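You operate a simulated robot arm through the tools that you are given. There is no shell and no other tool.

You are at the controls of a simulated two-armed robot. One attempt, no reset.

JOB
Level the balance, wipe the crumbs off its pan and zero it.
Fine: at the weighing bench; turn both knobs till the bubble sits in its ring; use the teal pad and put it back; press tare after wiping and after shutting the top door. What is to be rubbed or washed off counts as gone when no trace of it is left.

It is judged by the outcome, as a careful person would: the job done as asked, and still so three seconds after it is handed in. It fails if anything else is knocked over, pushed out of place, dropped, spilled or broken.

ROBOT AND FRAMES
Two 6-joint arms with fingered hands on one trunk that stands fixed in place. Base frame: the origin is at the foot of the trunk, x ahead of it, y to its left, z up. Lengths are in m, angles in degrees, forces in N, time in s.
The left shoulder is at [0.07, 0.191, 0.943], the right one opposite. Payload 4.7 kg a hand.
Tool frame (each hand has its own): the origin (TCP) lies between the finger pads and is the grasp point; the fingertips stand 0.036 m ahead of it; z points along the fingers, y is the line along which they close. The gripper opens to 0.12 m. The gripper's body begins 0.042 m behind the TCP. The gripper is a hand of 5 fingers: y runs from the thumb to the fingers, the wrist lies at [-0.018, -0.113, -0.198] in the tool frame, and closing takes about 1.5 s.
Orientation is that of the tool frame in the base frame, as a unit quaternion [x, y, z, w]. With the fingers straight down and the wrist toward the robot, the tool's x, y and z point along [0, 1, 0], [1, 0, 0] and [0, 0, -1] of the base frame.

CONTROLS
- The arms move only by the tool servo_tool. It takes "left_commands", "right_commands" or both (then of equal length, played together; a hand with none holds still); each is text: rows parted by semicolons, each of 7 numbers parted by spaces: the turn, a rotation vector about the base's x, y, z in degrees, then the shift along the base's x, y, z in m, then the finger opening in m, from 0 to 0.12. In form: wx wy wz dx dy dz hand; .... A call has 1 to 20 rows; each row is the pose to reach, as a shift and turn from the pose commanded when the call began. Rows are played at 5 a second. More than 0.05 m and 8.6 degrees between two rows, or a gripper value outside its range, and nothing of the call is played. Where a pose cannot be reached the arm comes as near as it can. A force on the tool above 40 N (or 10 N above the force at the start of the call, whichever is more), or a blocked arm, ends the call early, and 0.2 s more pass. Each finger travels about 0.045 m/s and halts on what it meets, pressing with about 26 N; the grip force reading is that of the motor and also rises with nothing between the fingers. The clock runs only during rows and for 0.2 s after the last one: add rows that repeat a pose to give the fingers time. It gives the time, the measured TCP pose, the force on the tool (base axes), the opening and the grip force at its end, in the units of the frame above (readings bear some noise), with the torque about the TCP (base axes, N m) and any sound that the robot's microphone picked up.
- Cameras (640 x 400 px; columns grow to the right, rows downward): "scene" is now at [0.1321, 0.0364, 1.2272]; the picture's right is [0.42, -0.91, 0.00], its down [-0.02, -0.01, -1.00] and it looks along [0.91, 0.42, -0.02] (base axes); focal length 294 px, centre (320, 200). "left" rides on the left gripper at [-0.073, -0.091, -0.143] in its tool frame; the picture's right is [-0.80, -0.28, 0.53], its down [0.53, -0.73, 0.42] and it looks along [0.27, 0.62, 0.74] (tool axes); focal length 234 px, centre (320, 200). "right" rides on the right gripper at [0.073, -0.091, -0.143] in its tool frame; the picture's right is [-0.80, 0.28, -0.53], its down [-0.53, -0.73, 0.42] and it looks along [-0.27, 0.62, 0.74] (tool axes); focal length 234 px, centre (320, 200). There is no depth. A picture from a camera that has moved, and an enlarged one, comes with that camera's place and axes in the base frame and with its lens.
- snapshot(camera): a new picture of that camera. The clock stands still meanwhile.
- slide_trunk(by): slides the trunk up (or, below 0, down) by that many m; the arms and the scene camera ride with it, the base frame stays. It gives what a move gives, with no picture.
- set_grasp(shape, hand): the hand has 5 fingers and takes this shape, open, in about a second: jaw (thumb against the fingers, like two jaws); tri (thumb and two fingers); tip (a fingertip pinch); poke (one finger out to press); point (the index stretched); flat (the hand flat); cup (the hand cupped); fist (a fist). The gripper value then closes the fingers along that shape, each until it touches; the sizes above hold for jaw. It gives what a move gives, with no picture.
- pan_tilt(pan, tilt): turns the head with the scene camera to pan (to the left, within 86 degrees either way) and tilt (down, from -29 to 69), counted from straight ahead of the robot. It gives what a move gives.
- inspect(camera, box): a new picture of the part [left, top, right, bottom] of that camera's present view, enlarged. The clock stands still meanwhile.
- finish_job(): hands the job in; it is judged then, once.

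Places have to be worked out from the pictures, the camera data and where the tool is seen. Open the grippers and draw the arms clear of the work before you hand the job in, unless the task says otherwise.

The tools are called after ">>>" by a JSON object that holds its "method" and its "body". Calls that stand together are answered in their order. servo_tool: Moves the arms, as the interface text tells. Its arguments: {"type":"object","properties":{"left_commands":{"type":"string"},"right_commands":{"type":"string"}},"required":[]} The other tools are called the same way: slide_trunk (by) slides the trunk up or down; set_grasp (shape, hand) gives the hand a shape; pan_tilt (pan, tilt) turns the head that bears the scene camera; snapshot (camera) takes a picture; inspect (camera, box) takes an enlarged picture of a part of a camera's view; finish_job () hands the job in.

At the start:

```text
clock: 0.0
left_ee_pos: [0.3623, 0.466, 1.2358]
left_ee_rot: [0.707, 0.708, 0.0, 0.0]
left_force: [0.0, 0.9, -0.9]
left_torque: [0.0, 0.02, -0.01]
left_width: 0.1195
left_finger_force: 0.1
left_shape: jaw
right_ee_pos: [0.7059, 0.0539, 1.2348]
right_ee_rot: [0.707, 0.707, 0.0, 0.0]
right_force: [-0.1, 0.6, 0.3]
right_torque: [0.02, 0.01, 0.02]
right_width: 0.1198
right_finger_force: 0.0
right_shape: jaw
trunk travel left (down, up): [-0.42, 0.52]
head pan, tilt: [25.1, 1.4]
```

scene: 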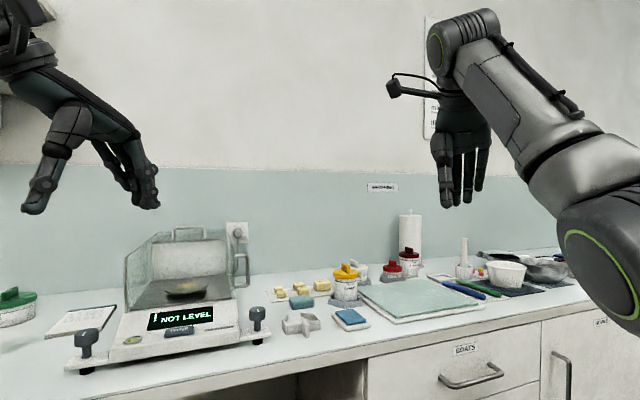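
right: 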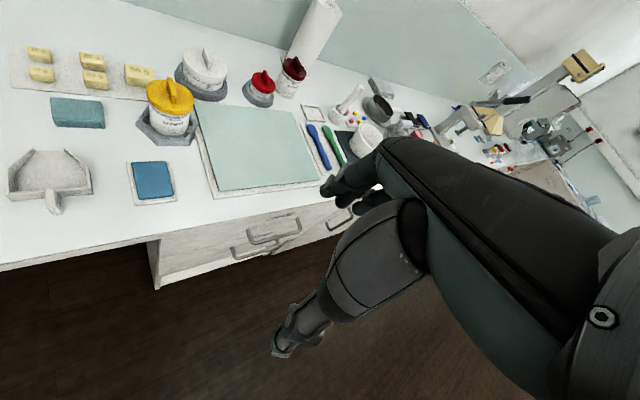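
left: 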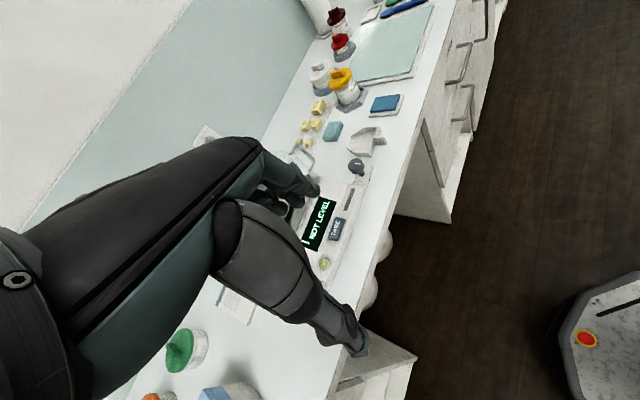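

The balance is ahead-left with a "NOT LEVEL" display; I'll look closer at the balance and the things near it.

>>> {"method": "inspect", "body": {"camera": "scene", "box": [40, 210, 280, 380]}}

>>> {"method": "inspect", "body": {"camera": "scene", "box": [240, 220, 440, 350]}}

>>> {"method": "inspect", "body": {"camera": "left", "box": [260, 100, 420, 300]}}

```text
2.35 times, centred on (160, 295) of scene
camera zoom: at [0.1321, 0.0364, 1.2272], right [0.42, -0.91, 0.0], down [-0.02, -0.01, -1.0], along [0.91, 0.42, -0.02], focal length 691 px, centre (696, -24)
```

zoom: 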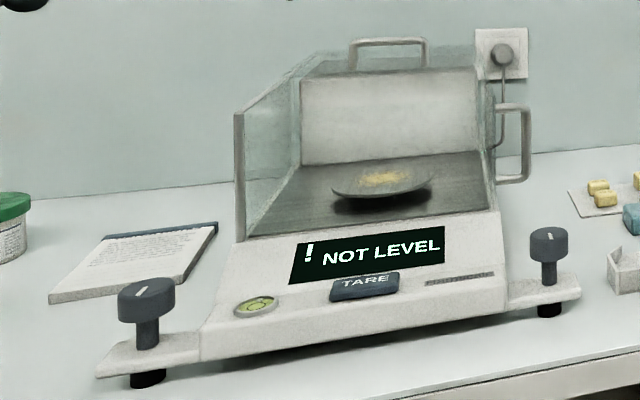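

```text
3.08 times, centred on (340, 285) of scene
camera zoom: at [0.1321, 0.0364, 1.2272], right [0.42, -0.91, 0.0], down [-0.02, -0.01, -1.0], along [0.91, 0.42, -0.02], focal length 904 px, centre (258, -62)
```

zoom: 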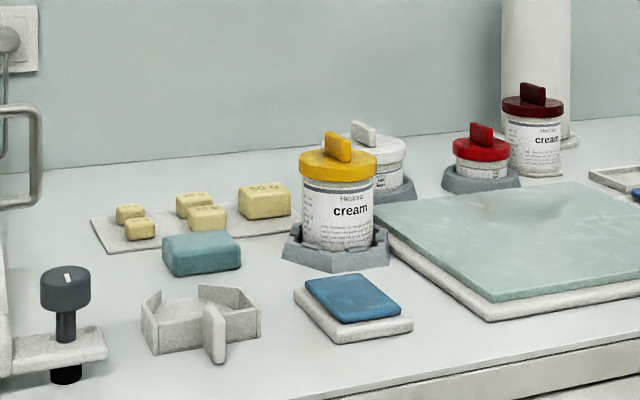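

```text
2.00 times, centred on (340, 200) of left
camera zoom: at [0.2704, 0.3926, 1.3781], right [-0.28, -0.8, -0.53], down [-0.73, 0.53, -0.42], along [0.62, 0.27, -0.74], focal length 468 px, centre (280, 200)
```

zoom: 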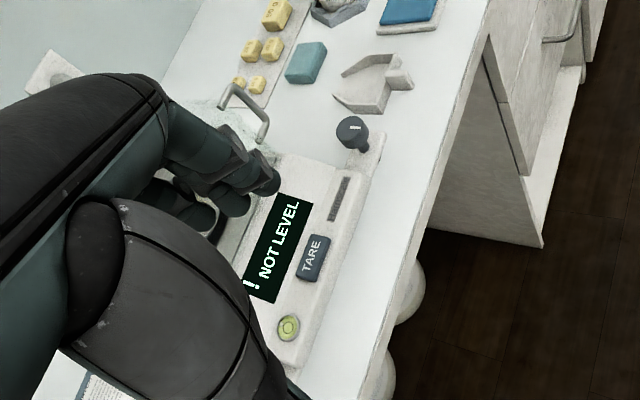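

The balance is at about x 0.55–0.8, y 0.55. I'll raise the trunk and aim the head at it to see the pan, doors and bubble from above.

>>> {"method": "slide_trunk", "body": {"by": 0.3}}

>>> {"method": "pan_tilt", "body": {"pan": 40, "tilt": 38}}

>>> {"method": "snapshot", "body": {"camera": "scene"}}

>>> {"method": "snapshot", "body": {"camera": "left"}}

>>> {"method": "snapshot", "body": {"camera": "right"}}

```text
clock: 3.0
left_ee_pos: [0.3636, 0.4668, 1.534]
left_ee_rot: [0.707, 0.707, 0.0, 0.0]
left_force: [0.4, -1.2, -0.4]
left_torque: [-0.02, 0.01, -0.01]
left_width: 0.1194
left_finger_force: 0.1
left_shape: jaw
right_ee_pos: [0.7059, 0.0533, 1.5358]
right_ee_rot: [0.707, 0.707, 0.0, 0.001]
right_force: [-0.9, -0.1, 0.9]
right_torque: [-0.01, 0.04, 0.02]
right_width: 0.1195
right_finger_force: 0.0
right_shape: jaw
trunk travel left (down, up): [-0.72, 0.22]
head pan, tilt: [25.1, 1.4]
```

```text
clock: 4.0
left_ee_pos: [0.3629, 0.4666, 1.5357]
left_ee_rot: [0.707, 0.707, 0.0, -0.001]
left_force: [0.0, 0.6, 0.4]
left_torque: [-0.03, -0.02, 0.02]
left_width: 0.1196
left_finger_force: 0.2
left_shape: jaw
right_ee_pos: [0.7063, 0.0543, 1.5357]
right_ee_rot: [0.707, 0.707, 0.0, 0.0]
right_force: [-0.2, -0.4, -0.5]
right_torque: [0.02, 0.02, 0.01]
right_width: 0.1193
right_finger_force: 0.1
right_shape: jaw
trunk travel left (down, up): [-0.72, 0.22]
head pan, tilt: [40.0, 38.0]
```

```text
taken
camera scene: at [0.1162, 0.0534, 1.4688], right [0.64, -0.77, 0.0], down [-0.47, -0.4, -0.79], along [0.6, 0.51, -0.62], focal length 294 px, centre (320, 200)
```

scene: 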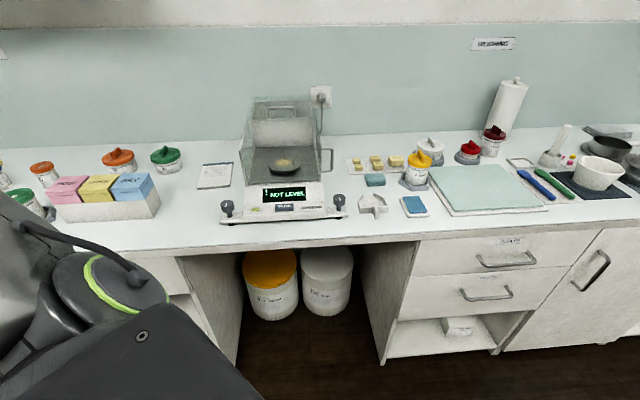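

```text
taken
camera left: at [0.2704, 0.3926, 1.6782], right [-0.28, -0.8, -0.53], down [-0.73, 0.53, -0.42], along [0.62, 0.27, -0.74], focal length 234 px, centre (320, 200)
```

left: 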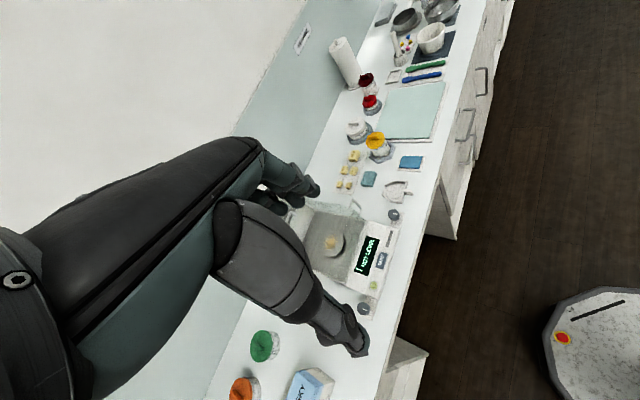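

```text
taken
camera right: at [0.6146, 0.1262, 1.6785], right [0.28, -0.8, 0.53], down [-0.73, -0.53, -0.42], along [0.62, -0.27, -0.74], focal length 234 px, centre (320, 200)
```

right: 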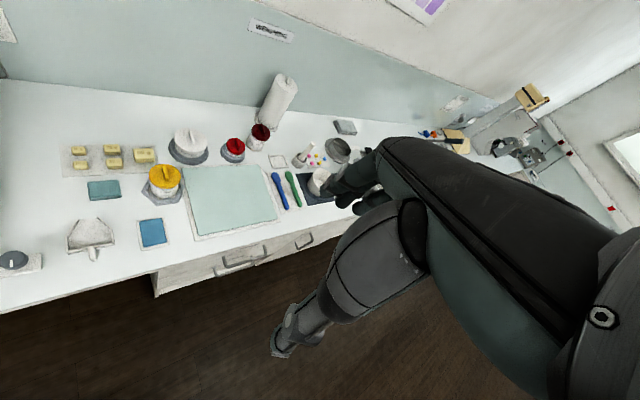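

>>> {"method": "inspect", "body": {"camera": "scene", "box": [205, 80, 365, 240]}}

>>> {"method": "inspect", "body": {"camera": "scene", "box": [210, 170, 360, 230]}}

>>> {"method": "inspect", "body": {"camera": "left", "box": [290, 120, 430, 330]}}

```text
2.50 times, centred on (285, 160) of scene
camera zoom: at [0.1162, 0.0534, 1.4688], right [0.64, -0.77, 0.0], down [-0.47, -0.4, -0.79], along [0.6, 0.51, -0.62], focal length 735 px, centre (408, 300)
```

zoom: 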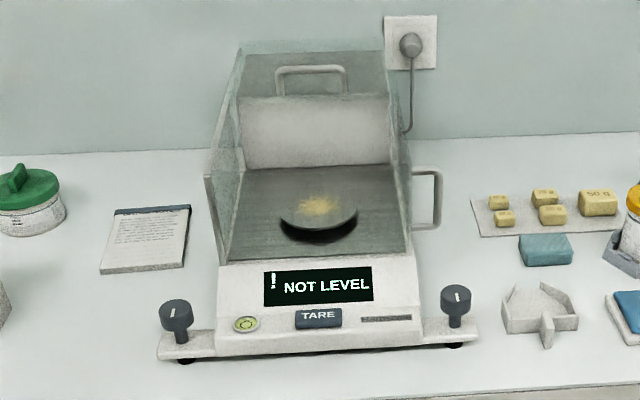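

```text
4.27 times, centred on (285, 200) of scene
camera zoom: at [0.1162, 0.0534, 1.4688], right [0.64, -0.77, 0.0], down [-0.47, -0.4, -0.79], along [0.6, 0.51, -0.62], focal length 1254 px, centre (469, 200)
```

zoom: 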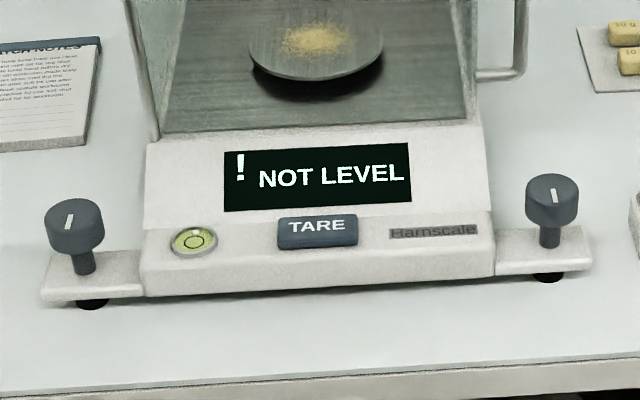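

```text
1.90 times, centred on (360, 225) of left
camera zoom: at [0.2704, 0.3926, 1.6782], right [-0.28, -0.8, -0.53], down [-0.73, 0.53, -0.42], along [0.62, 0.27, -0.74], focal length 446 px, centre (244, 152)
```

zoom: 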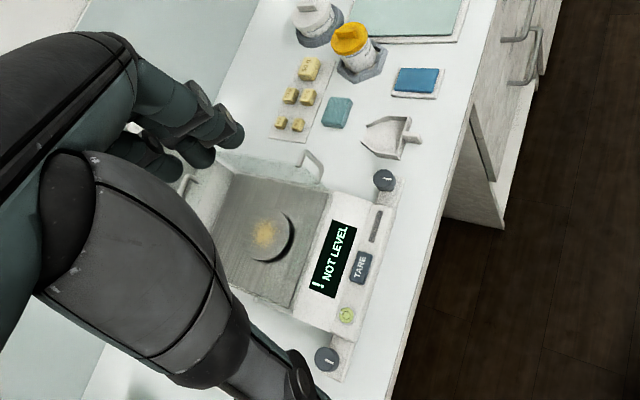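

The chamber has glass sides, a handle on the right side, and a handle up at the back; I can't tell the top door's state yet. I move the left hand left so its camera sees the balance unobstructed.

>>> {"method": "servo_tool", "body": {"left_commands": "0 0 0 0.03 0.04 0 0.12; 0 0 0 0.06 0.08 0 0.12; 0 0 0 0.09 0.12 0 0.12; 0 0 0 0.1 0.16 0 0.12; 0 0 0 0.1 0.2 0 0.12; 0 0 0 0.1 0.2 0 0.12"}}

>>> {"method": "snapshot", "body": {"camera": "left"}}

>>> {"method": "snapshot", "body": {"camera": "scene"}}

```text
clock: 5.4
left_ee_pos: [0.4627, 0.6609, 1.538]
left_ee_rot: [0.707, 0.707, 0.001, 0.0]
left_force: [0.0, 0.1, 0.7]
left_torque: [0.0, 0.03, 0.0]
left_width: 0.1196
left_finger_force: 0.2
left_shape: jaw
right_ee_pos: [0.7051, 0.0531, 1.5353]
right_ee_rot: [0.706, 0.708, 0.0, 0.0]
right_force: [0.2, -0.2, -0.5]
right_torque: [0.0, 0.0, -0.02]
right_width: 0.1196
right_finger_force: 0.1
right_shape: jaw
trunk travel left (down, up): [-0.72, 0.22]
head pan, tilt: [40.0, 38.0]
```

```text
taken
camera left: at [0.3705, 0.5882, 1.6797], right [-0.28, -0.8, -0.53], down [-0.73, 0.53, -0.42], along [0.62, 0.27, -0.74], focal length 234 px, centre (320, 200)
```

left: 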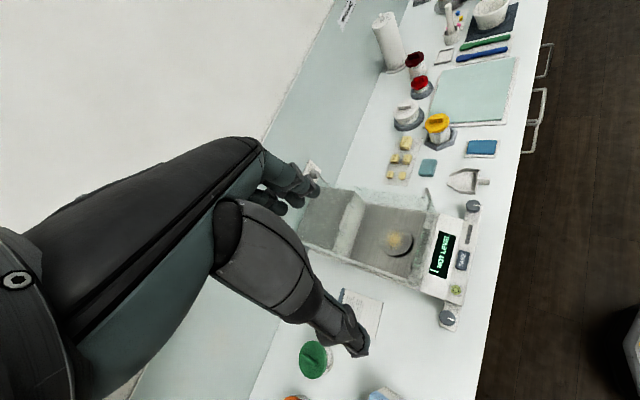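

```text
taken
camera scene: at [0.116, 0.0523, 1.4688], right [0.64, -0.77, 0.0], down [-0.47, -0.4, -0.79], along [0.6, 0.51, -0.62], focal length 294 px, centre (320, 200)
```

scene: 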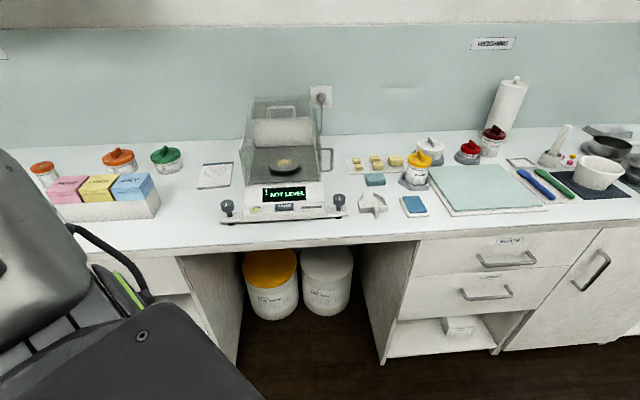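

>>> {"method": "inspect", "body": {"camera": "left", "box": [280, 150, 500, 340]}}

>>> {"method": "inspect", "body": {"camera": "scene", "box": [225, 85, 345, 185]}}

>>> {"method": "inspect", "body": {"camera": "left", "box": [300, 170, 400, 290]}}

```text
2.11 times, centred on (390, 245) of left
camera zoom: at [0.3705, 0.5882, 1.6797], right [-0.28, -0.8, -0.53], down [-0.73, 0.53, -0.42], along [0.62, 0.27, -0.74], focal length 493 px, centre (173, 105)
```

zoom: 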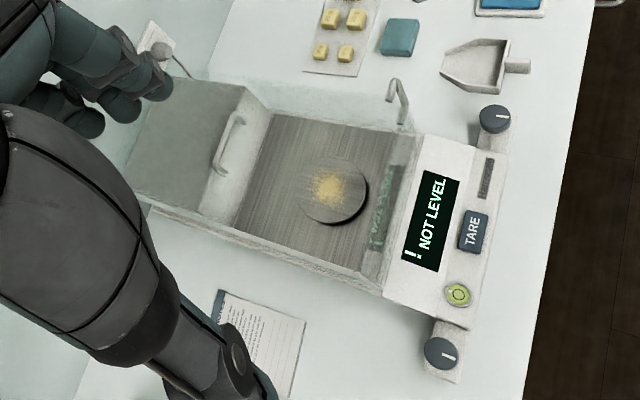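

```text
4.00 times, centred on (285, 135) of scene
camera zoom: at [0.116, 0.0523, 1.4688], right [0.64, -0.77, 0.0], down [-0.47, -0.4, -0.79], along [0.6, 0.51, -0.62], focal length 1175 px, centre (460, 460)
```

zoom: 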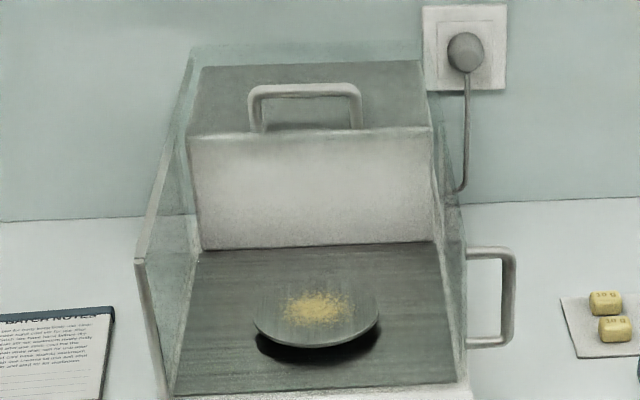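

```text
3.33 times, centred on (350, 230) of left
camera zoom: at [0.3705, 0.5882, 1.6797], right [-0.28, -0.8, -0.53], down [-0.73, 0.53, -0.42], along [0.62, 0.27, -0.74], focal length 781 px, centre (220, 100)
```

zoom: 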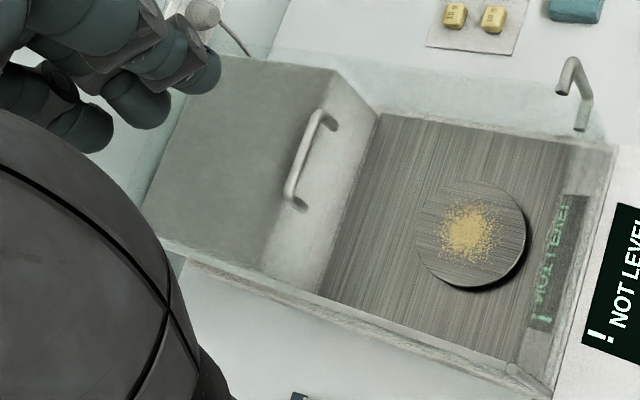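

The top door is slid back over the rear housing (open), and there's a front glass. The balance faces me at 45° with the knobs at about (0.431,0.651) and (0.651,0.431), TARE at (0.537,0.537,0.945). Now I zoom in on the bubble and measure other points.

>>> {"method": "inspect", "body": {"camera": "scene", "box": [245, 200, 269, 215]}}

>>> {"method": "inspect", "body": {"camera": "left", "box": [440, 280, 472, 300]}}

>>> {"method": "inspect", "body": {"camera": "scene", "box": [330, 140, 450, 220]}}

>>> {"method": "inspect", "body": {"camera": "left", "box": [370, 120, 510, 210]}}

```text
16.00 times, centred on (257, 208) of scene
camera zoom: at [0.116, 0.0523, 1.4688], right [0.64, -0.77, 0.0], down [-0.47, -0.4, -0.79], along [0.6, 0.51, -0.62], focal length 4702 px, centre (1328, 80)
```

zoom: 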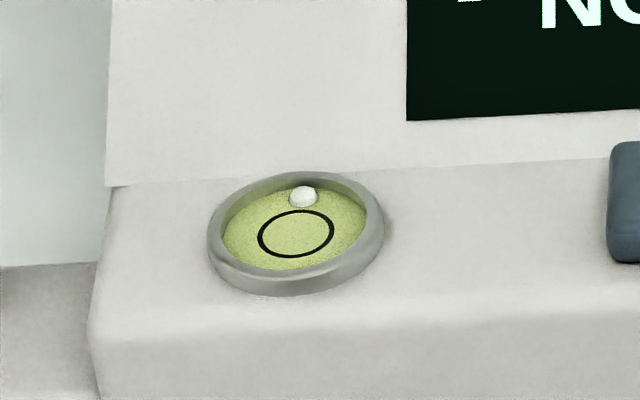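

```text
16.00 times, centred on (456, 290) of left
camera zoom: at [0.3705, 0.5882, 1.6797], right [-0.28, -0.8, -0.53], down [-0.73, 0.53, -0.42], along [0.62, 0.27, -0.74], focal length 3747 px, centre (-1856, -1240)
```

zoom: 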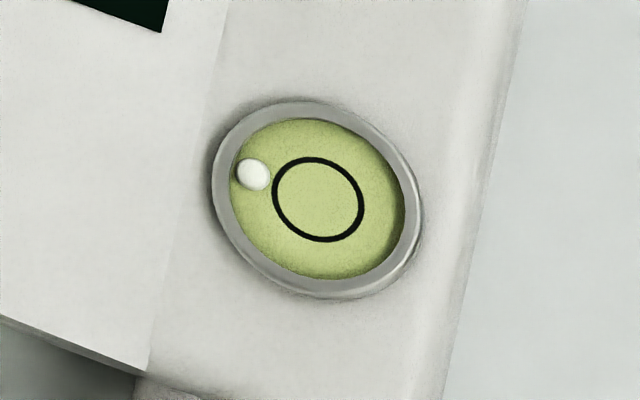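

```text
5.00 times, centred on (390, 180) of scene
camera zoom: at [0.116, 0.0523, 1.4688], right [0.64, -0.77, 0.0], down [-0.47, -0.4, -0.79], along [0.6, 0.51, -0.62], focal length 1469 px, centre (-30, 300)
```

zoom: 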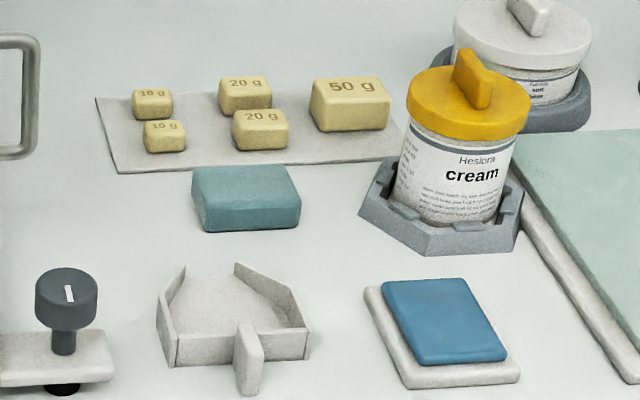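

```text
4.44 times, centred on (440, 165) of left
camera zoom: at [0.3705, 0.5882, 1.6797], right [-0.28, -0.8, -0.53], down [-0.73, 0.53, -0.42], along [0.62, 0.27, -0.74], focal length 1041 px, centre (-213, 356)
```

zoom: 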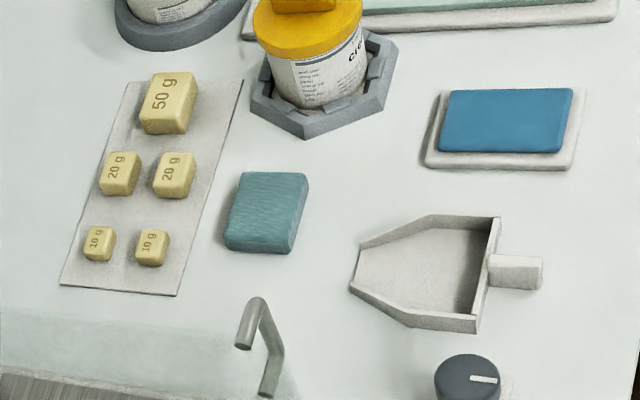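

Bubble is displaced to the back (slightly right), so the front must come up. Pan is near (0.667,0.666,0.97), the teal pad near (0.873,0.44), chamber top z≈1.075. I look at the right hand to learn the finger geometry, and change its shape to compare.

>>> {"method": "pan_tilt", "body": {"pan": 8, "tilt": -2}}

>>> {"method": "snapshot", "body": {"camera": "scene"}}

>>> {"method": "set_grasp", "body": {"hand": "right", "shape": "tri"}}

>>> {"method": "inspect", "body": {"camera": "scene", "box": [220, 60, 480, 260]}}

>>> {"method": "set_grasp", "body": {"hand": "right", "shape": "tip"}}

>>> {"method": "inspect", "body": {"camera": "scene", "box": [220, 60, 480, 260]}}

>>> {"method": "set_grasp", "body": {"hand": "right", "shape": "poke"}}

>>> {"method": "inspect", "body": {"camera": "scene", "box": [220, 60, 480, 260]}}

```text
clock: 6.5
left_ee_pos: [0.4616, 0.6632, 1.5362]
left_ee_rot: [0.707, 0.707, 0.0, 0.0]
left_force: [0.6, -0.2, -1.0]
left_torque: [0.02, -0.02, -0.02]
left_width: 0.1198
left_finger_force: 0.1
left_shape: jaw
right_ee_pos: [0.7063, 0.0543, 1.5349]
right_ee_rot: [0.707, 0.707, 0.001, 0.0]
right_force: [-0.1, -0.2, -0.8]
right_torque: [0.0, 0.01, -0.01]
right_width: 0.1193
right_finger_force: 0.1
right_shape: jaw
trunk travel left (down, up): [-0.72, 0.22]
head pan, tilt: [8.0, -2.0]
```

```text
taken
camera scene: at [0.1385, 0.0108, 1.5325], right [0.14, -0.99, 0.0], down [0.03, 0.0, -1.0], along [0.99, 0.14, 0.03], focal length 294 px, centre (320, 200)
```

scene: 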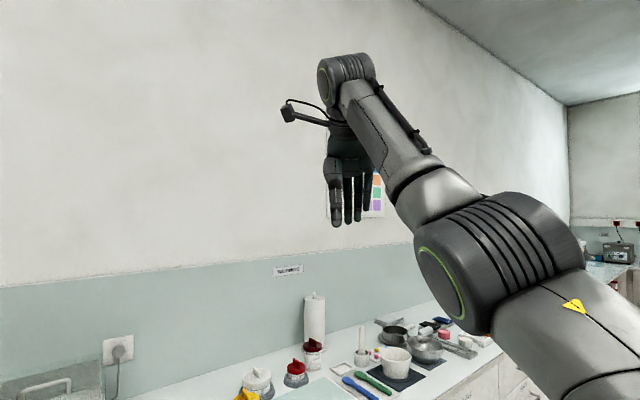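

```text
clock: 7.4
left_ee_pos: [0.4638, 0.6631, 1.536]
left_ee_rot: [0.707, 0.707, 0.001, -0.001]
left_force: [0.7, 0.7, -0.2]
left_torque: [0.0, 0.03, -0.01]
left_width: 0.1196
left_finger_force: 0.1
left_shape: jaw
right_ee_pos: [0.7049, 0.0543, 1.535]
right_ee_rot: [0.707, 0.707, 0.001, 0.0]
right_force: [0.0, 0.3, 0.0]
right_torque: [0.02, -0.03, 0.03]
right_width: 0.1197
right_finger_force: 0.1
right_shape: tri
trunk travel left (down, up): [-0.72, 0.22]
head pan, tilt: [8.0, -2.0]
```

```text
2.00 times, centred on (350, 160) of scene
camera zoom: at [0.1384, 0.0104, 1.5326], right [0.14, -0.99, 0.0], down [0.03, 0.0, -1.0], along [0.99, 0.14, 0.03], focal length 588 px, centre (260, 280)
```

zoom: 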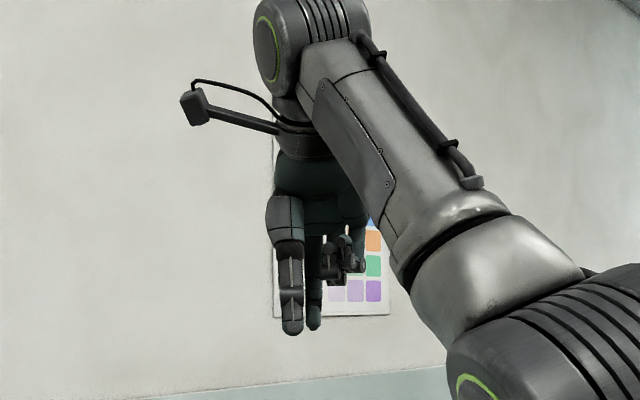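

```text
clock: 8.3
left_ee_pos: [0.4632, 0.6628, 1.5359]
left_ee_rot: [0.707, 0.707, 0.0, 0.0]
left_force: [-0.2, -0.8, 0.0]
left_torque: [0.04, 0.05, -0.03]
left_width: 0.1198
left_finger_force: 0.1
left_shape: jaw
right_ee_pos: [0.7069, 0.055, 1.5344]
right_ee_rot: [0.707, 0.707, 0.0, -0.001]
right_force: [0.7, -0.9, 0.2]
right_torque: [0.0, 0.04, -0.01]
right_width: 0.12
right_finger_force: 0.1
right_shape: tip
trunk travel left (down, up): [-0.72, 0.22]
head pan, tilt: [8.0, -2.0]
```

```text
2.00 times, centred on (350, 160) of scene
camera zoom: at [0.1384, 0.0105, 1.5325], right [0.14, -0.99, 0.0], down [0.03, 0.0, -1.0], along [0.99, 0.14, 0.03], focal length 588 px, centre (260, 280)
```

zoom: 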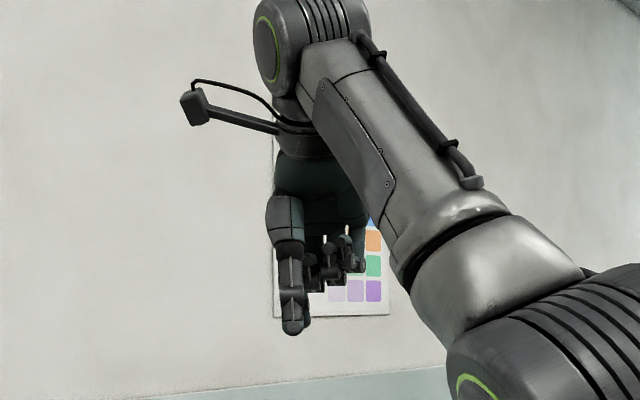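

```text
clock: 9.2
left_ee_pos: [0.4624, 0.6631, 1.5368]
left_ee_rot: [0.707, 0.707, -0.001, 0.0]
left_force: [1.2, -0.2, 0.6]
left_torque: [-0.01, -0.01, 0.0]
left_width: 0.1198
left_finger_force: 0.1
left_shape: jaw
right_ee_pos: [0.7059, 0.054, 1.5336]
right_ee_rot: [0.707, 0.707, 0.0, -0.001]
right_force: [0.2, 0.5, 0.4]
right_torque: [-0.02, -0.01, 0.0]
right_width: 0.0
right_finger_force: 0.1
right_shape: poke
trunk travel left (down, up): [-0.72, 0.22]
head pan, tilt: [8.0, -2.0]
```

```text
2.00 times, centred on (350, 160) of scene
camera zoom: at [0.1383, 0.0105, 1.5326], right [0.14, -0.99, 0.0], down [0.03, 0.0, -1.0], along [0.99, 0.14, 0.03], focal length 588 px, centre (260, 280)
```

zoom: 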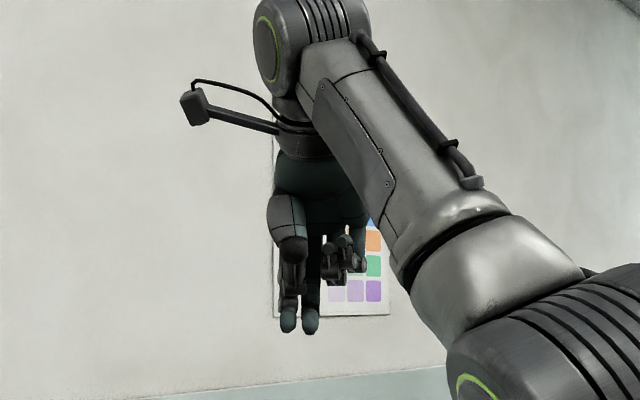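

The tip shape gives a narrow thumb–index pinch with other fingers curled, good for the knobs. I set the left hand to tip, and move above the left knob at (0.431,0.651) with 45° yaw, stopping high at z≈1.06.

>>> {"method": "set_grasp", "body": {"hand": "left", "shape": "tip"}}

>>> {"method": "servo_tool", "body": {"left_commands": "0 0 8 -0.01 -0.003 -0.04 0.12; 0 0 16 -0.02 -0.006 -0.08 0.12; 0 0 24 -0.03 -0.01 -0.12 0.12; 0 0 32 -0.032 -0.011 -0.16 0.12; 0 0 40 -0.032 -0.011 -0.2 0.12; 0 0 45 -0.032 -0.011 -0.24 0.12; 0 0 45 -0.032 -0.011 -0.28 0.12; 0 0 45 -0.032 -0.011 -0.32 0.12; 0 0 45 -0.032 -0.011 -0.36 0.12; 0 0 45 -0.032 -0.011 -0.38 0.12; 0 0 45 -0.032 -0.011 -0.38 0.12"}}

>>> {"method": "pan_tilt", "body": {"pan": 45, "tilt": 38}}

>>> {"method": "snapshot", "body": {"camera": "scene"}}

>>> {"method": "snapshot", "body": {"camera": "left"}}

```text
clock: 10.1
left_ee_pos: [0.4622, 0.6619, 1.5355]
left_ee_rot: [0.708, 0.707, -0.001, 0.0]
left_force: [-0.6, 0.1, 0.5]
left_torque: [0.01, 0.03, 0.0]
left_width: 0.1197
left_finger_force: 0.0
left_shape: tip
right_ee_pos: [0.7061, 0.0547, 1.5346]
right_ee_rot: [0.707, 0.707, 0.0, 0.0]
right_force: [-0.3, -0.2, -1.1]
right_torque: [-0.04, 0.0, 0.0]
right_width: 0.0
right_finger_force: 0.1
right_shape: poke
trunk travel left (down, up): [-0.72, 0.22]
head pan, tilt: [8.0, -2.0]
```

```text
clock: 12.5
left_ee_pos: [0.4806, 0.572, 1.1735]
left_ee_rot: [0.382, 0.924, 0.001, 0.001]
left_force: [-0.5, 0.7, 0.9]
left_torque: [0.05, -0.01, 0.02]
left_width: 0.1202
left_finger_force: 0.0
left_shape: tip
left hand out of reach, approached as far as the arm can: row 3, 4, 5, 6, 7, 8, 9, 10, 11
right_ee_pos: [0.705, 0.0514, 1.5366]
right_ee_rot: [0.708, 0.707, 0.001, 0.001]
right_force: [-1.1, 0.3, 0.6]
right_torque: [0.02, -0.03, 0.01]
right_width: 0.0
right_finger_force: 0.0
right_shape: poke
trunk travel left (down, up): [-0.72, 0.22]
head pan, tilt: [8.0, -2.0]
```

```text
clock: 13.6
left_ee_pos: [0.4813, 0.5748, 1.1717]
left_ee_rot: [0.383, 0.924, 0.001, 0.001]
left_force: [0.6, -0.1, 0.2]
left_torque: [0.0, -0.01, -0.01]
left_width: 0.1199
left_finger_force: 0.1
left_shape: tip
right_ee_pos: [0.7071, 0.0553, 1.5361]
right_ee_rot: [0.707, 0.707, -0.001, 0.0]
right_force: [-0.2, 0.5, -0.5]
right_torque: [0.02, -0.01, 0.06]
right_width: 0.0001
right_finger_force: 0.1
right_shape: poke
trunk travel left (down, up): [-0.72, 0.22]
head pan, tilt: [45.0, 38.0]
```

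```text
taken
camera scene: at [0.111, 0.0589, 1.4688], right [0.71, -0.71, 0.0], down [-0.44, -0.43, -0.79], along [0.56, 0.56, -0.62], focal length 294 px, centre (320, 200)
```

scene: 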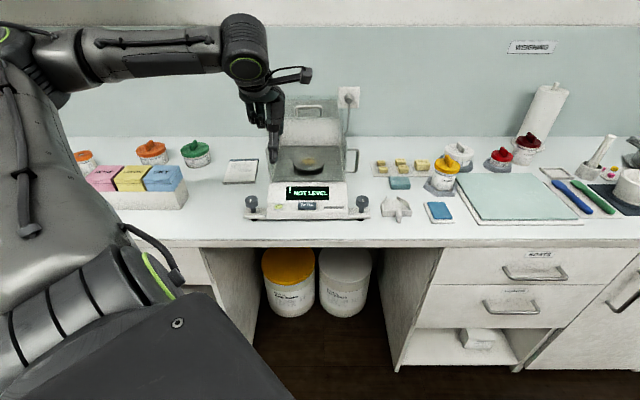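

```text
taken
camera left: at [0.4685, 0.4578, 1.3145], right [0.37, -0.77, -0.53], down [-0.89, -0.14, -0.42], along [0.25, 0.63, -0.74], focal length 234 px, centre (320, 200)
```

left: 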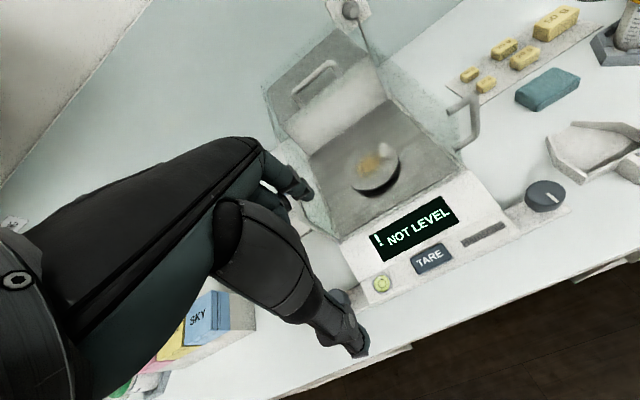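

With 45° yaw the arm stops short at (0.481,0.574,1.172). I back the yaw off toward 0 from here and see what pose results, staying high.

>>> {"method": "servo_tool", "body": {"left_commands": "0 0 -8 0 0 0 0.12; 0 0 -16 0 0 0 0.12; 0 0 -24 0 0 0 0.12; 0 0 -32 0 0 0 0.12; 0 0 -40 0 0 0 0.12; 0 0 -45 0 0 0 0.12; 0 0 -45 0 0 0 0.12"}}

```text
clock: 15.2
left_ee_pos: [0.5087, 0.5104, 1.1259]
left_ee_rot: [0.707, 0.707, -0.001, 0.0]
left_force: [0.1, 0.8, 0.1]
left_torque: [-0.02, 0.0, -0.01]
left_width: 0.1199
left_finger_force: 0.0
left_shape: tip
left hand out of reach, approached as far as the arm can: row 1, 2, 3, 4, 5, 6, 7
right_ee_pos: [0.7055, 0.0566, 1.5349]
right_ee_rot: [0.707, 0.707, -0.001, 0.001]
right_force: [-0.1, -0.2, 0.2]
right_torque: [-0.04, -0.02, 0.02]
right_width: 0.0003
right_finger_force: 0.1
right_shape: poke
trunk travel left (down, up): [-0.72, 0.22]
head pan, tilt: [45.0, 38.0]
```

The solver drifts; wrist seems to be near a joint limit down here. Since reach is relative to the shoulder, lowering the trunk may make the knobs reachable from above; I first retreat upward and check where "commanded" is counted from.

>>> {"method": "servo_tool", "body": {"left_commands": "0 0 0 0 0 0.04 0.12; 0 0 0 0 0 0.08 0.12; 0 0 0 0 0 0.12 0.12; 0 0 0 0 0 0.16 0.12; 0 0 0 0 0 0.2 0.12; 0 0 0 0 0 0.24 0.12; 0 0 0 0 0 0.28 0.12; 0 0 0 0 0 0.32 0.12; 0 0 0 0 0 0.36 0.12; 0 0 0 0 0 0.36 0.12"}}

```text
clock: 17.4
left_ee_pos: [0.4877, 0.5295, 1.4194]
left_ee_rot: [0.708, 0.707, 0.0, 0.002]
left_force: [0.6, 0.4, -0.5]
left_torque: [-0.05, -0.03, 0.04]
left_width: 0.12
left_finger_force: 0.2
left_shape: tip
left hand out of reach, approached as far as the arm can: row 2, 7, 8, 9, 10
right_ee_pos: [0.7071, 0.0542, 1.535]
right_ee_rot: [0.707, 0.707, -0.001, -0.001]
right_force: [-0.3, 0.6, 0.2]
right_torque: [0.0, 0.05, 0.02]
right_width: 0.0
right_finger_force: 0.1
right_shape: poke
trunk travel left (down, up): [-0.72, 0.22]
head pan, tilt: [45.0, 38.0]
```

Commands count from the achieved pose. It also now can't rise where it could before, so the arm may be in a different elbow branch; I look at it.

>>> {"method": "pan_tilt", "body": {"pan": 50, "tilt": 10}}

>>> {"method": "snapshot", "body": {"camera": "scene"}}

>>> {"method": "servo_tool", "body": {"left_commands": "0 0 0 -0.03 0.04 0 0.12; 0 0 0 -0.05 0.08 0.02 0.12; 0 0 0 -0.05 0.12 0.05 0.12; 0 0 0 -0.05 0.13 0.09 0.12; 0 0 0 -0.05 0.13 0.11 0.12; 0 0 0 -0.05 0.13 0.11 0.12"}}

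>>> {"method": "snapshot", "body": {"camera": "scene"}}

```text
clock: 18.3
left_ee_pos: [0.4865, 0.5287, 1.4204]
left_ee_rot: [0.707, 0.707, 0.001, 0.001]
left_force: [-0.3, -0.6, -0.6]
left_torque: [0.01, 0.0, 0.03]
left_width: 0.1199
left_finger_force: 0.1
left_shape: tip
right_ee_pos: [0.7048, 0.0555, 1.5351]
right_ee_rot: [0.707, 0.707, 0.0, 0.0]
right_force: [0.3, -0.1, -0.7]
right_torque: [0.0, -0.01, 0.02]
right_width: 0.0002
right_finger_force: 0.0
right_shape: poke
trunk travel left (down, up): [-0.72, 0.22]
head pan, tilt: [50.0, 10.0]
```

```text
taken
camera scene: at [0.1098, 0.0693, 1.5133], right [0.77, -0.64, 0.0], down [-0.11, -0.13, -0.98], along [0.63, 0.75, -0.17], focal length 294 px, centre (320, 200)
```

scene: 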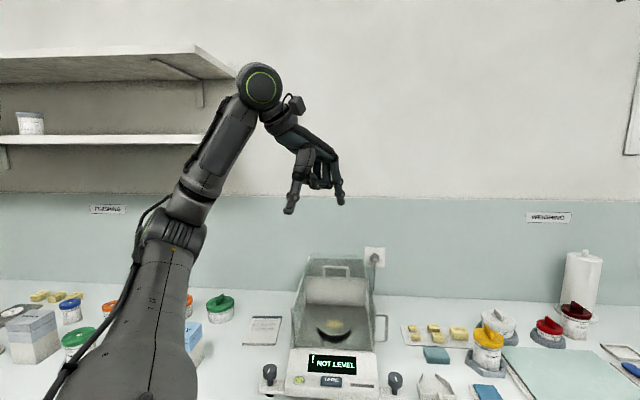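

```text
clock: 19.7
left_ee_pos: [0.4361, 0.6591, 1.5303]
left_ee_rot: [0.707, 0.707, 0.001, 0.001]
left_force: [-1.1, -0.1, 0.2]
left_torque: [0.03, -0.01, -0.03]
left_width: 0.1199
left_finger_force: 0.1
left_shape: tip
left hand out of reach, approached as far as the arm can: row 2
right_ee_pos: [0.7044, 0.0554, 1.5359]
right_ee_rot: [0.707, 0.707, 0.0, 0.0]
right_force: [-0.6, 0.4, 0.3]
right_torque: [-0.04, -0.02, 0.0]
right_width: 0.0002
right_finger_force: 0.1
right_shape: poke
trunk travel left (down, up): [-0.72, 0.22]
head pan, tilt: [50.0, 10.0]
```

```text
taken
camera scene: at [0.109, 0.0697, 1.5135], right [0.77, -0.64, 0.0], down [-0.11, -0.13, -0.98], along [0.63, 0.75, -0.17], focal length 294 px, centre (320, 200)
```

scene: 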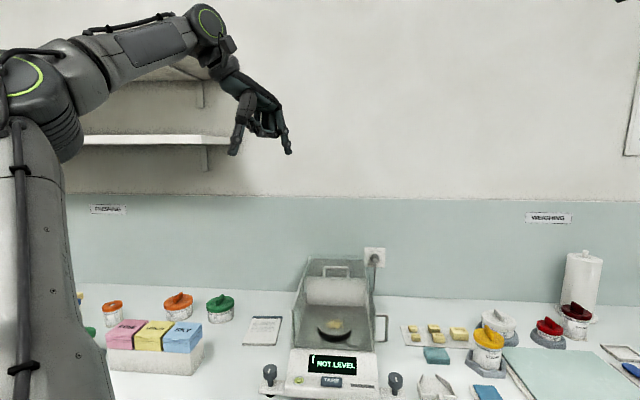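

Recovered at (0.436,0.659,1.530), equivalent to the left knob with the trunk 0.56 lower. I test the yaw range at this relative pose in free air.

>>> {"method": "servo_tool", "body": {"left_commands": "0 0 8 0 0 0 0.12; 0 0 16 0 0 0 0.12; 0 0 24 0 0 0 0.12; 0 0 32 0 0 0 0.12; 0 0 40 0 0 0 0.12; 0 0 40 0 0 0 0.12"}}

>>> {"method": "servo_tool", "body": {"left_commands": "0 0 -8 0 0 0 0.12; 0 0 -16 0 0 0 0.12; 0 0 -24 0 0 0 0.12; 0 0 -32 0 0 0 0.12; 0 0 -40 0 0 0 0.12; 0 0 -48 0 0 0 0.12; 0 0 -56 0 0 0 0.12; 0 0 -64 0 0 0 0.12; 0 0 -72 0 0 0 0.12; 0 0 -80 0 0 0 0.12; 0 0 -80 0 0 0 0.12"}}

```text
clock: 21.1
left_ee_pos: [0.4369, 0.6578, 1.5302]
left_ee_rot: [0.422, 0.907, 0.0, 0.001]
left_force: [-0.2, 0.1, -1.0]
left_torque: [-0.03, 0.0, -0.01]
left_width: 0.1203
left_finger_force: 0.1
left_shape: tip
right_ee_pos: [0.7067, 0.0535, 1.5363]
right_ee_rot: [0.708, 0.707, 0.0, 0.001]
right_force: [0.3, 0.4, -0.6]
right_torque: [0.0, -0.05, -0.05]
right_width: 0.0
right_finger_force: 0.1
right_shape: poke
trunk travel left (down, up): [-0.72, 0.22]
head pan, tilt: [50.0, 10.0]
```

```text
clock: 23.5
left_ee_pos: [0.4148, 0.646, 1.5104]
left_ee_rot: [0.906, 0.423, 0.0, 0.0]
left_force: [0.3, 0.5, 0.8]
left_torque: [0.01, 0.03, 0.0]
left_width: 0.12
left_finger_force: 0.1
left_shape: tip
left hand out of reach, approached as far as the arm can: row 9, 10, 11
right_ee_pos: [0.7065, 0.0543, 1.5353]
right_ee_rot: [0.707, 0.707, 0.0, -0.001]
right_force: [0.6, 0.2, 0.1]
right_torque: [0.03, -0.01, 0.0]
right_width: 0.0
right_finger_force: 0.0
right_shape: poke
trunk travel left (down, up): [-0.72, 0.22]
head pan, tilt: [50.0, 10.0]
```

Yaw −28…+40 works. I test the upper yaw limit, then lower heights.

>>> {"method": "servo_tool", "body": {"left_commands": "0 0 8 0.01 0.005 0.01 0.12; 0 0 16 0.02 0.01 0.02 0.12; 0 0 24 0.02 0.01 0.02 0.12; 0 0 32 0.02 0.01 0.02 0.12; 0 0 40 0.02 0.01 0.02 0.12; 0 0 48 0.02 0.01 0.02 0.12; 0 0 56 0.02 0.01 0.02 0.12; 0 0 64 0.02 0.01 0.02 0.12; 0 0 72 0.02 0.01 0.02 0.12; 0 0 80 0.02 0.01 0.02 0.12; 0 0 88 0.02 0.01 0.02 0.12; 0 0 96 0.02 0.01 0.02 0.12; 0 0 104 0.02 0.01 0.02 0.12; 0 0 112 0.02 0.01 0.02 0.12; 0 0 120 0.02 0.01 0.02 0.12; 0 0 128 0.02 0.01 0.02 0.12; 0 0 136 0.02 0.01 0.02 0.12; 0 0 136 0.02 0.01 0.02 0.12"}}

```text
clock: 27.3
left_ee_pos: [0.4035, 0.6738, 1.5077]
left_ee_rot: [-0.053, 0.999, 0.0, 0.001]
left_force: [-0.5, -0.1, 0.1]
left_torque: [0.0, -0.01, 0.04]
left_width: 0.12
left_finger_force: 0.0
left_shape: tip
left hand out of reach, approached as far as the arm can: row 14, 15, 16, 17, 18
right_ee_pos: [0.7061, 0.0558, 1.5352]
right_ee_rot: [0.707, 0.707, 0.0, 0.0]
right_force: [0.5, -0.6, 0.7]
right_torque: [0.05, 0.0, 0.02]
right_width: 0.0001
right_finger_force: 0.1
right_shape: poke
trunk travel left (down, up): [-0.72, 0.22]
head pan, tilt: [50.0, 10.0]
```

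Yaw range at this height is about −28…+64, a good span. Now I return to yaw 20 and descend to see how low (relative to shoulder) I can still reach.

>>> {"method": "servo_tool", "body": {"left_commands": "0 0 -8 0.01 -0.005 0.01 0.12; 0 0 -16 0.02 -0.015 0.02 0.12; 0 0 -24 0.028 -0.022 0.022 0.12; 0 0 -32 0.028 -0.022 0.022 0.12; 0 0 -40 0.028 -0.022 0.022 0.12; 0 0 -48 0.028 -0.022 0.022 0.12; 0 0 -56 0.028 -0.022 0.022 0.12; 0 0 -64 0.028 -0.022 0.022 0.12; 0 0 -72 0.028 -0.022 0.022 0.12; 0 0 -76 0.028 -0.022 0.022 0.12"}}

>>> {"method": "servo_tool", "body": {"left_commands": "0 0 0 0 0 -0.02 0.12; 0 0 0 0 0 -0.04 0.12; 0 0 0 0 0 -0.06 0.12; 0 0 0 0 0 -0.08 0.12; 0 0 0 0 0 -0.1 0.12; 0 0 0 0 0 -0.12 0.12; 0 0 0 0 0 -0.14 0.12; 0 0 0 0 0 -0.16 0.12; 0 0 0 0 0 -0.18 0.12"}}

```text
clock: 29.5
left_ee_pos: [0.4358, 0.6527, 1.5266]
left_ee_rot: [0.574, 0.819, 0.001, 0.0]
left_force: [0.6, 0.4, -0.2]
left_torque: [0.0, 0.01, 0.01]
left_width: 0.1201
left_finger_force: 0.2
left_shape: tip
left hand out of reach, approached as far as the arm can: row 2, 3
right_ee_pos: [0.7057, 0.0545, 1.5348]
right_ee_rot: [0.708, 0.707, 0.0, 0.0]
right_force: [0.1, -0.8, 0.0]
right_torque: [-0.02, -0.01, 0.0]
right_width: 0.0002
right_finger_force: 0.1
right_shape: poke
trunk travel left (down, up): [-0.72, 0.22]
head pan, tilt: [50.0, 10.0]
```

```text
clock: 31.5
left_ee_pos: [0.4802, 0.5987, 1.3909]
left_ee_rot: [0.572, 0.82, -0.003, -0.006]
left_force: [3.7, -3.6, -5.0]
left_torque: [0.19, 0.29, -0.01]
left_width: 0.12
left_finger_force: 0.0
left_shape: tip
left hand out of reach, approached as far as the arm can: row 5, 6, 7, 8, 9
right_ee_pos: [0.7024, 0.0524, 1.5372]
right_ee_rot: [0.707, 0.707, 0.002, 0.0]
right_force: [-2.3, -0.8, 1.1]
right_torque: [0.07, -0.13, 0.0]
right_width: 0.0
right_finger_force: 0.0
right_shape: poke
trunk travel left (down, up): [-0.72, 0.22]
head pan, tilt: [50.0, 10.0]
```

Left arm needs the shoulder ~0.29 m below the TCP here, so I will lower the trunk by 0.56. First I put the left hand back above (0.43,0.65,1.6) and lift/retract the right hand so it stays clear of the bench.

>>> {"method": "servo_tool", "body": {"left_commands": "0 0 0 -0.01 0.02 0.03 0.12; 0 0 0 -0.03 0.04 0.07 0.12; 0 0 0 -0.045 0.055 0.11 0.12; 0 0 0 -0.048 0.055 0.14 0.12; 0 0 0 -0.048 0.055 0.18 0.12; 0 0 0 -0.048 0.055 0.21 0.12; 0 0 0 -0.048 0.055 0.21 0.12", "right_commands": "0 0 0 0 0 0.03 0; 0 0 0 -0.02 0 0.06 0; 0 0 0 -0.04 0 0.09 0; 0 0 0 -0.06 0 0.12 0; 0 0 0 -0.08 0 0.15 0; 0 0 0 -0.1 0 0.15 0; 0 0 0 -0.1 0 0.15 0"}}

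```text
clock: 33.1
left_ee_pos: [0.3868, 0.6642, 1.49]
left_ee_rot: [0.574, 0.819, 0.0, 0.0]
left_force: [0.7, 1.3, 0.3]
left_torque: [0.02, 0.02, 0.0]
left_width: 0.1199
left_finger_force: 0.1
left_shape: tip
left hand out of reach, approached as far as the arm can: row 2, 3, 4, 5, 6, 7
right_ee_pos: [0.5936, 0.0417, 1.6639]
right_ee_rot: [0.707, 0.708, 0.0, -0.001]
right_force: [-0.4, 0.2, 0.6]
right_torque: [0.0, 0.01, 0.03]
right_width: 0.0
right_finger_force: 0.1
right_shape: poke
right hand out of reach, approached as far as the arm can: row 1, 2, 3, 4, 5, 6, 7
trunk travel left (down, up): [-0.72, 0.22]
head pan, tilt: [50.0, 10.0]
```

The left hand ended at (0.387,0.664,1.49); I nudge it to (0.432,0.653,1.53), a pose known to be reachable.

>>> {"method": "servo_tool", "body": {"left_commands": "0 0 0 0.02 0 0.02 0.12; 0 0 0 0.045 -0.01 0.04 0.12; 0 0 0 0.045 -0.011 0.04 0.12; 0 0 0 0.045 -0.011 0.04 0.12"}}

>>> {"method": "snapshot", "body": {"camera": "scene"}}

>>> {"method": "snapshot", "body": {"camera": "left"}}

```text
clock: 34.1
left_ee_pos: [0.4445, 0.6583, 1.523]
left_ee_rot: [0.573, 0.82, -0.003, -0.002]
left_force: [0.8, 0.7, -1.0]
left_torque: [-0.08, 0.06, 0.0]
left_width: 0.1199
left_finger_force: 0.1
left_shape: tip
left hand out of reach, approached as far as the arm can: row 1
right_ee_pos: [0.6032, 0.0447, 1.6592]
right_ee_rot: [0.707, 0.707, -0.003, -0.002]
right_force: [1.5, 0.9, -0.8]
right_torque: [-0.04, 0.08, 0.02]
right_width: 0.0004
right_finger_force: 0.1
right_shape: poke
trunk travel left (down, up): [-0.72, 0.22]
head pan, tilt: [50.0, 10.0]
```

```text
taken
camera scene: at [0.1186, 0.0715, 1.5125], right [0.77, -0.64, 0.0], down [-0.12, -0.14, -0.98], along [0.63, 0.75, -0.18], focal length 294 px, centre (320, 200)
```

scene: 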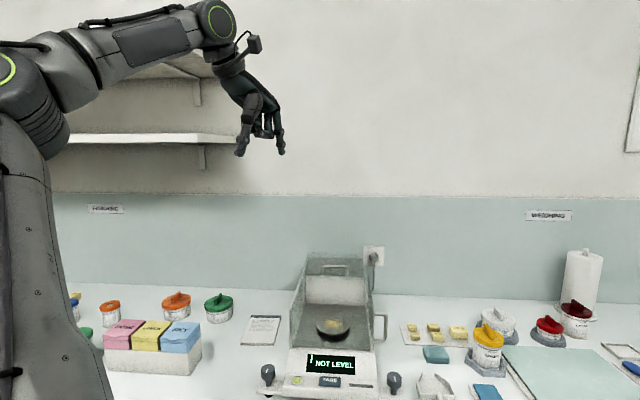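

```text
taken
camera left: at [0.3847, 0.5578, 1.668], right [0.01, -0.85, -0.52], down [-0.87, 0.25, -0.42], along [0.49, 0.46, -0.74], focal length 234 px, centre (320, 200)
```

left: 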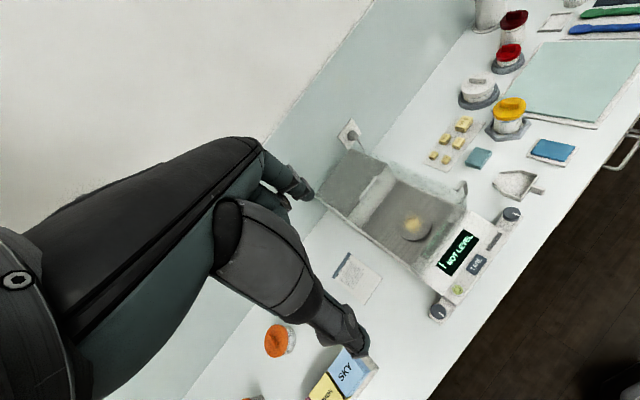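

Bench edge is at b≈0.675 (x+y≈0.955) and the elbow stays in front of it, so lowering is safe. I lower the trunk 0.46 so that the fingertips end at about z 1.03, above the knob.

>>> {"method": "slide_trunk", "body": {"by": -0.46}}

>>> {"method": "snapshot", "body": {"camera": "scene"}}

>>> {"method": "snapshot", "body": {"camera": "left"}}

>>> {"method": "snapshot", "body": {"camera": "right"}}

```text
refused: -0.46 is not a number from -0.4 to 0.4
```

```text
taken
camera scene: at [0.1186, 0.0715, 1.5125], right [0.77, -0.64, 0.0], down [-0.12, -0.14, -0.98], along [0.63, 0.75, -0.18], focal length 294 px, centre (320, 200)
```

scene: 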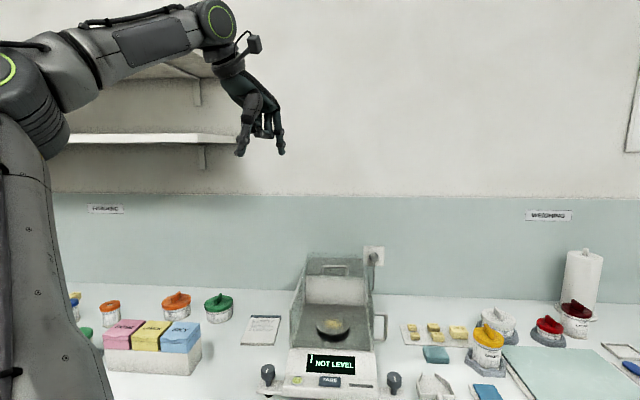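

```text
taken
camera left: at [0.3847, 0.5578, 1.668], right [0.01, -0.85, -0.52], down [-0.87, 0.25, -0.42], along [0.49, 0.46, -0.74], focal length 234 px, centre (320, 200)
```

left: 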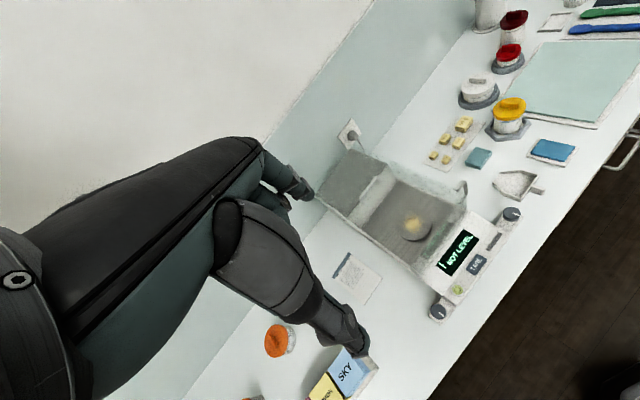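

```text
taken
camera right: at [0.5127, 0.1171, 1.8036], right [0.28, -0.8, 0.53], down [-0.74, -0.53, -0.42], along [0.62, -0.27, -0.74], focal length 234 px, centre (320, 200)
```

right: 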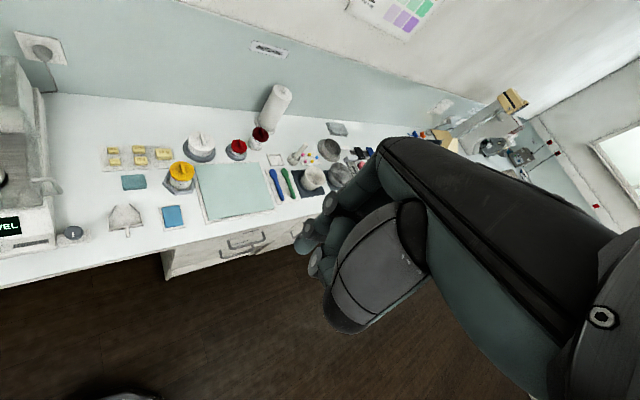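

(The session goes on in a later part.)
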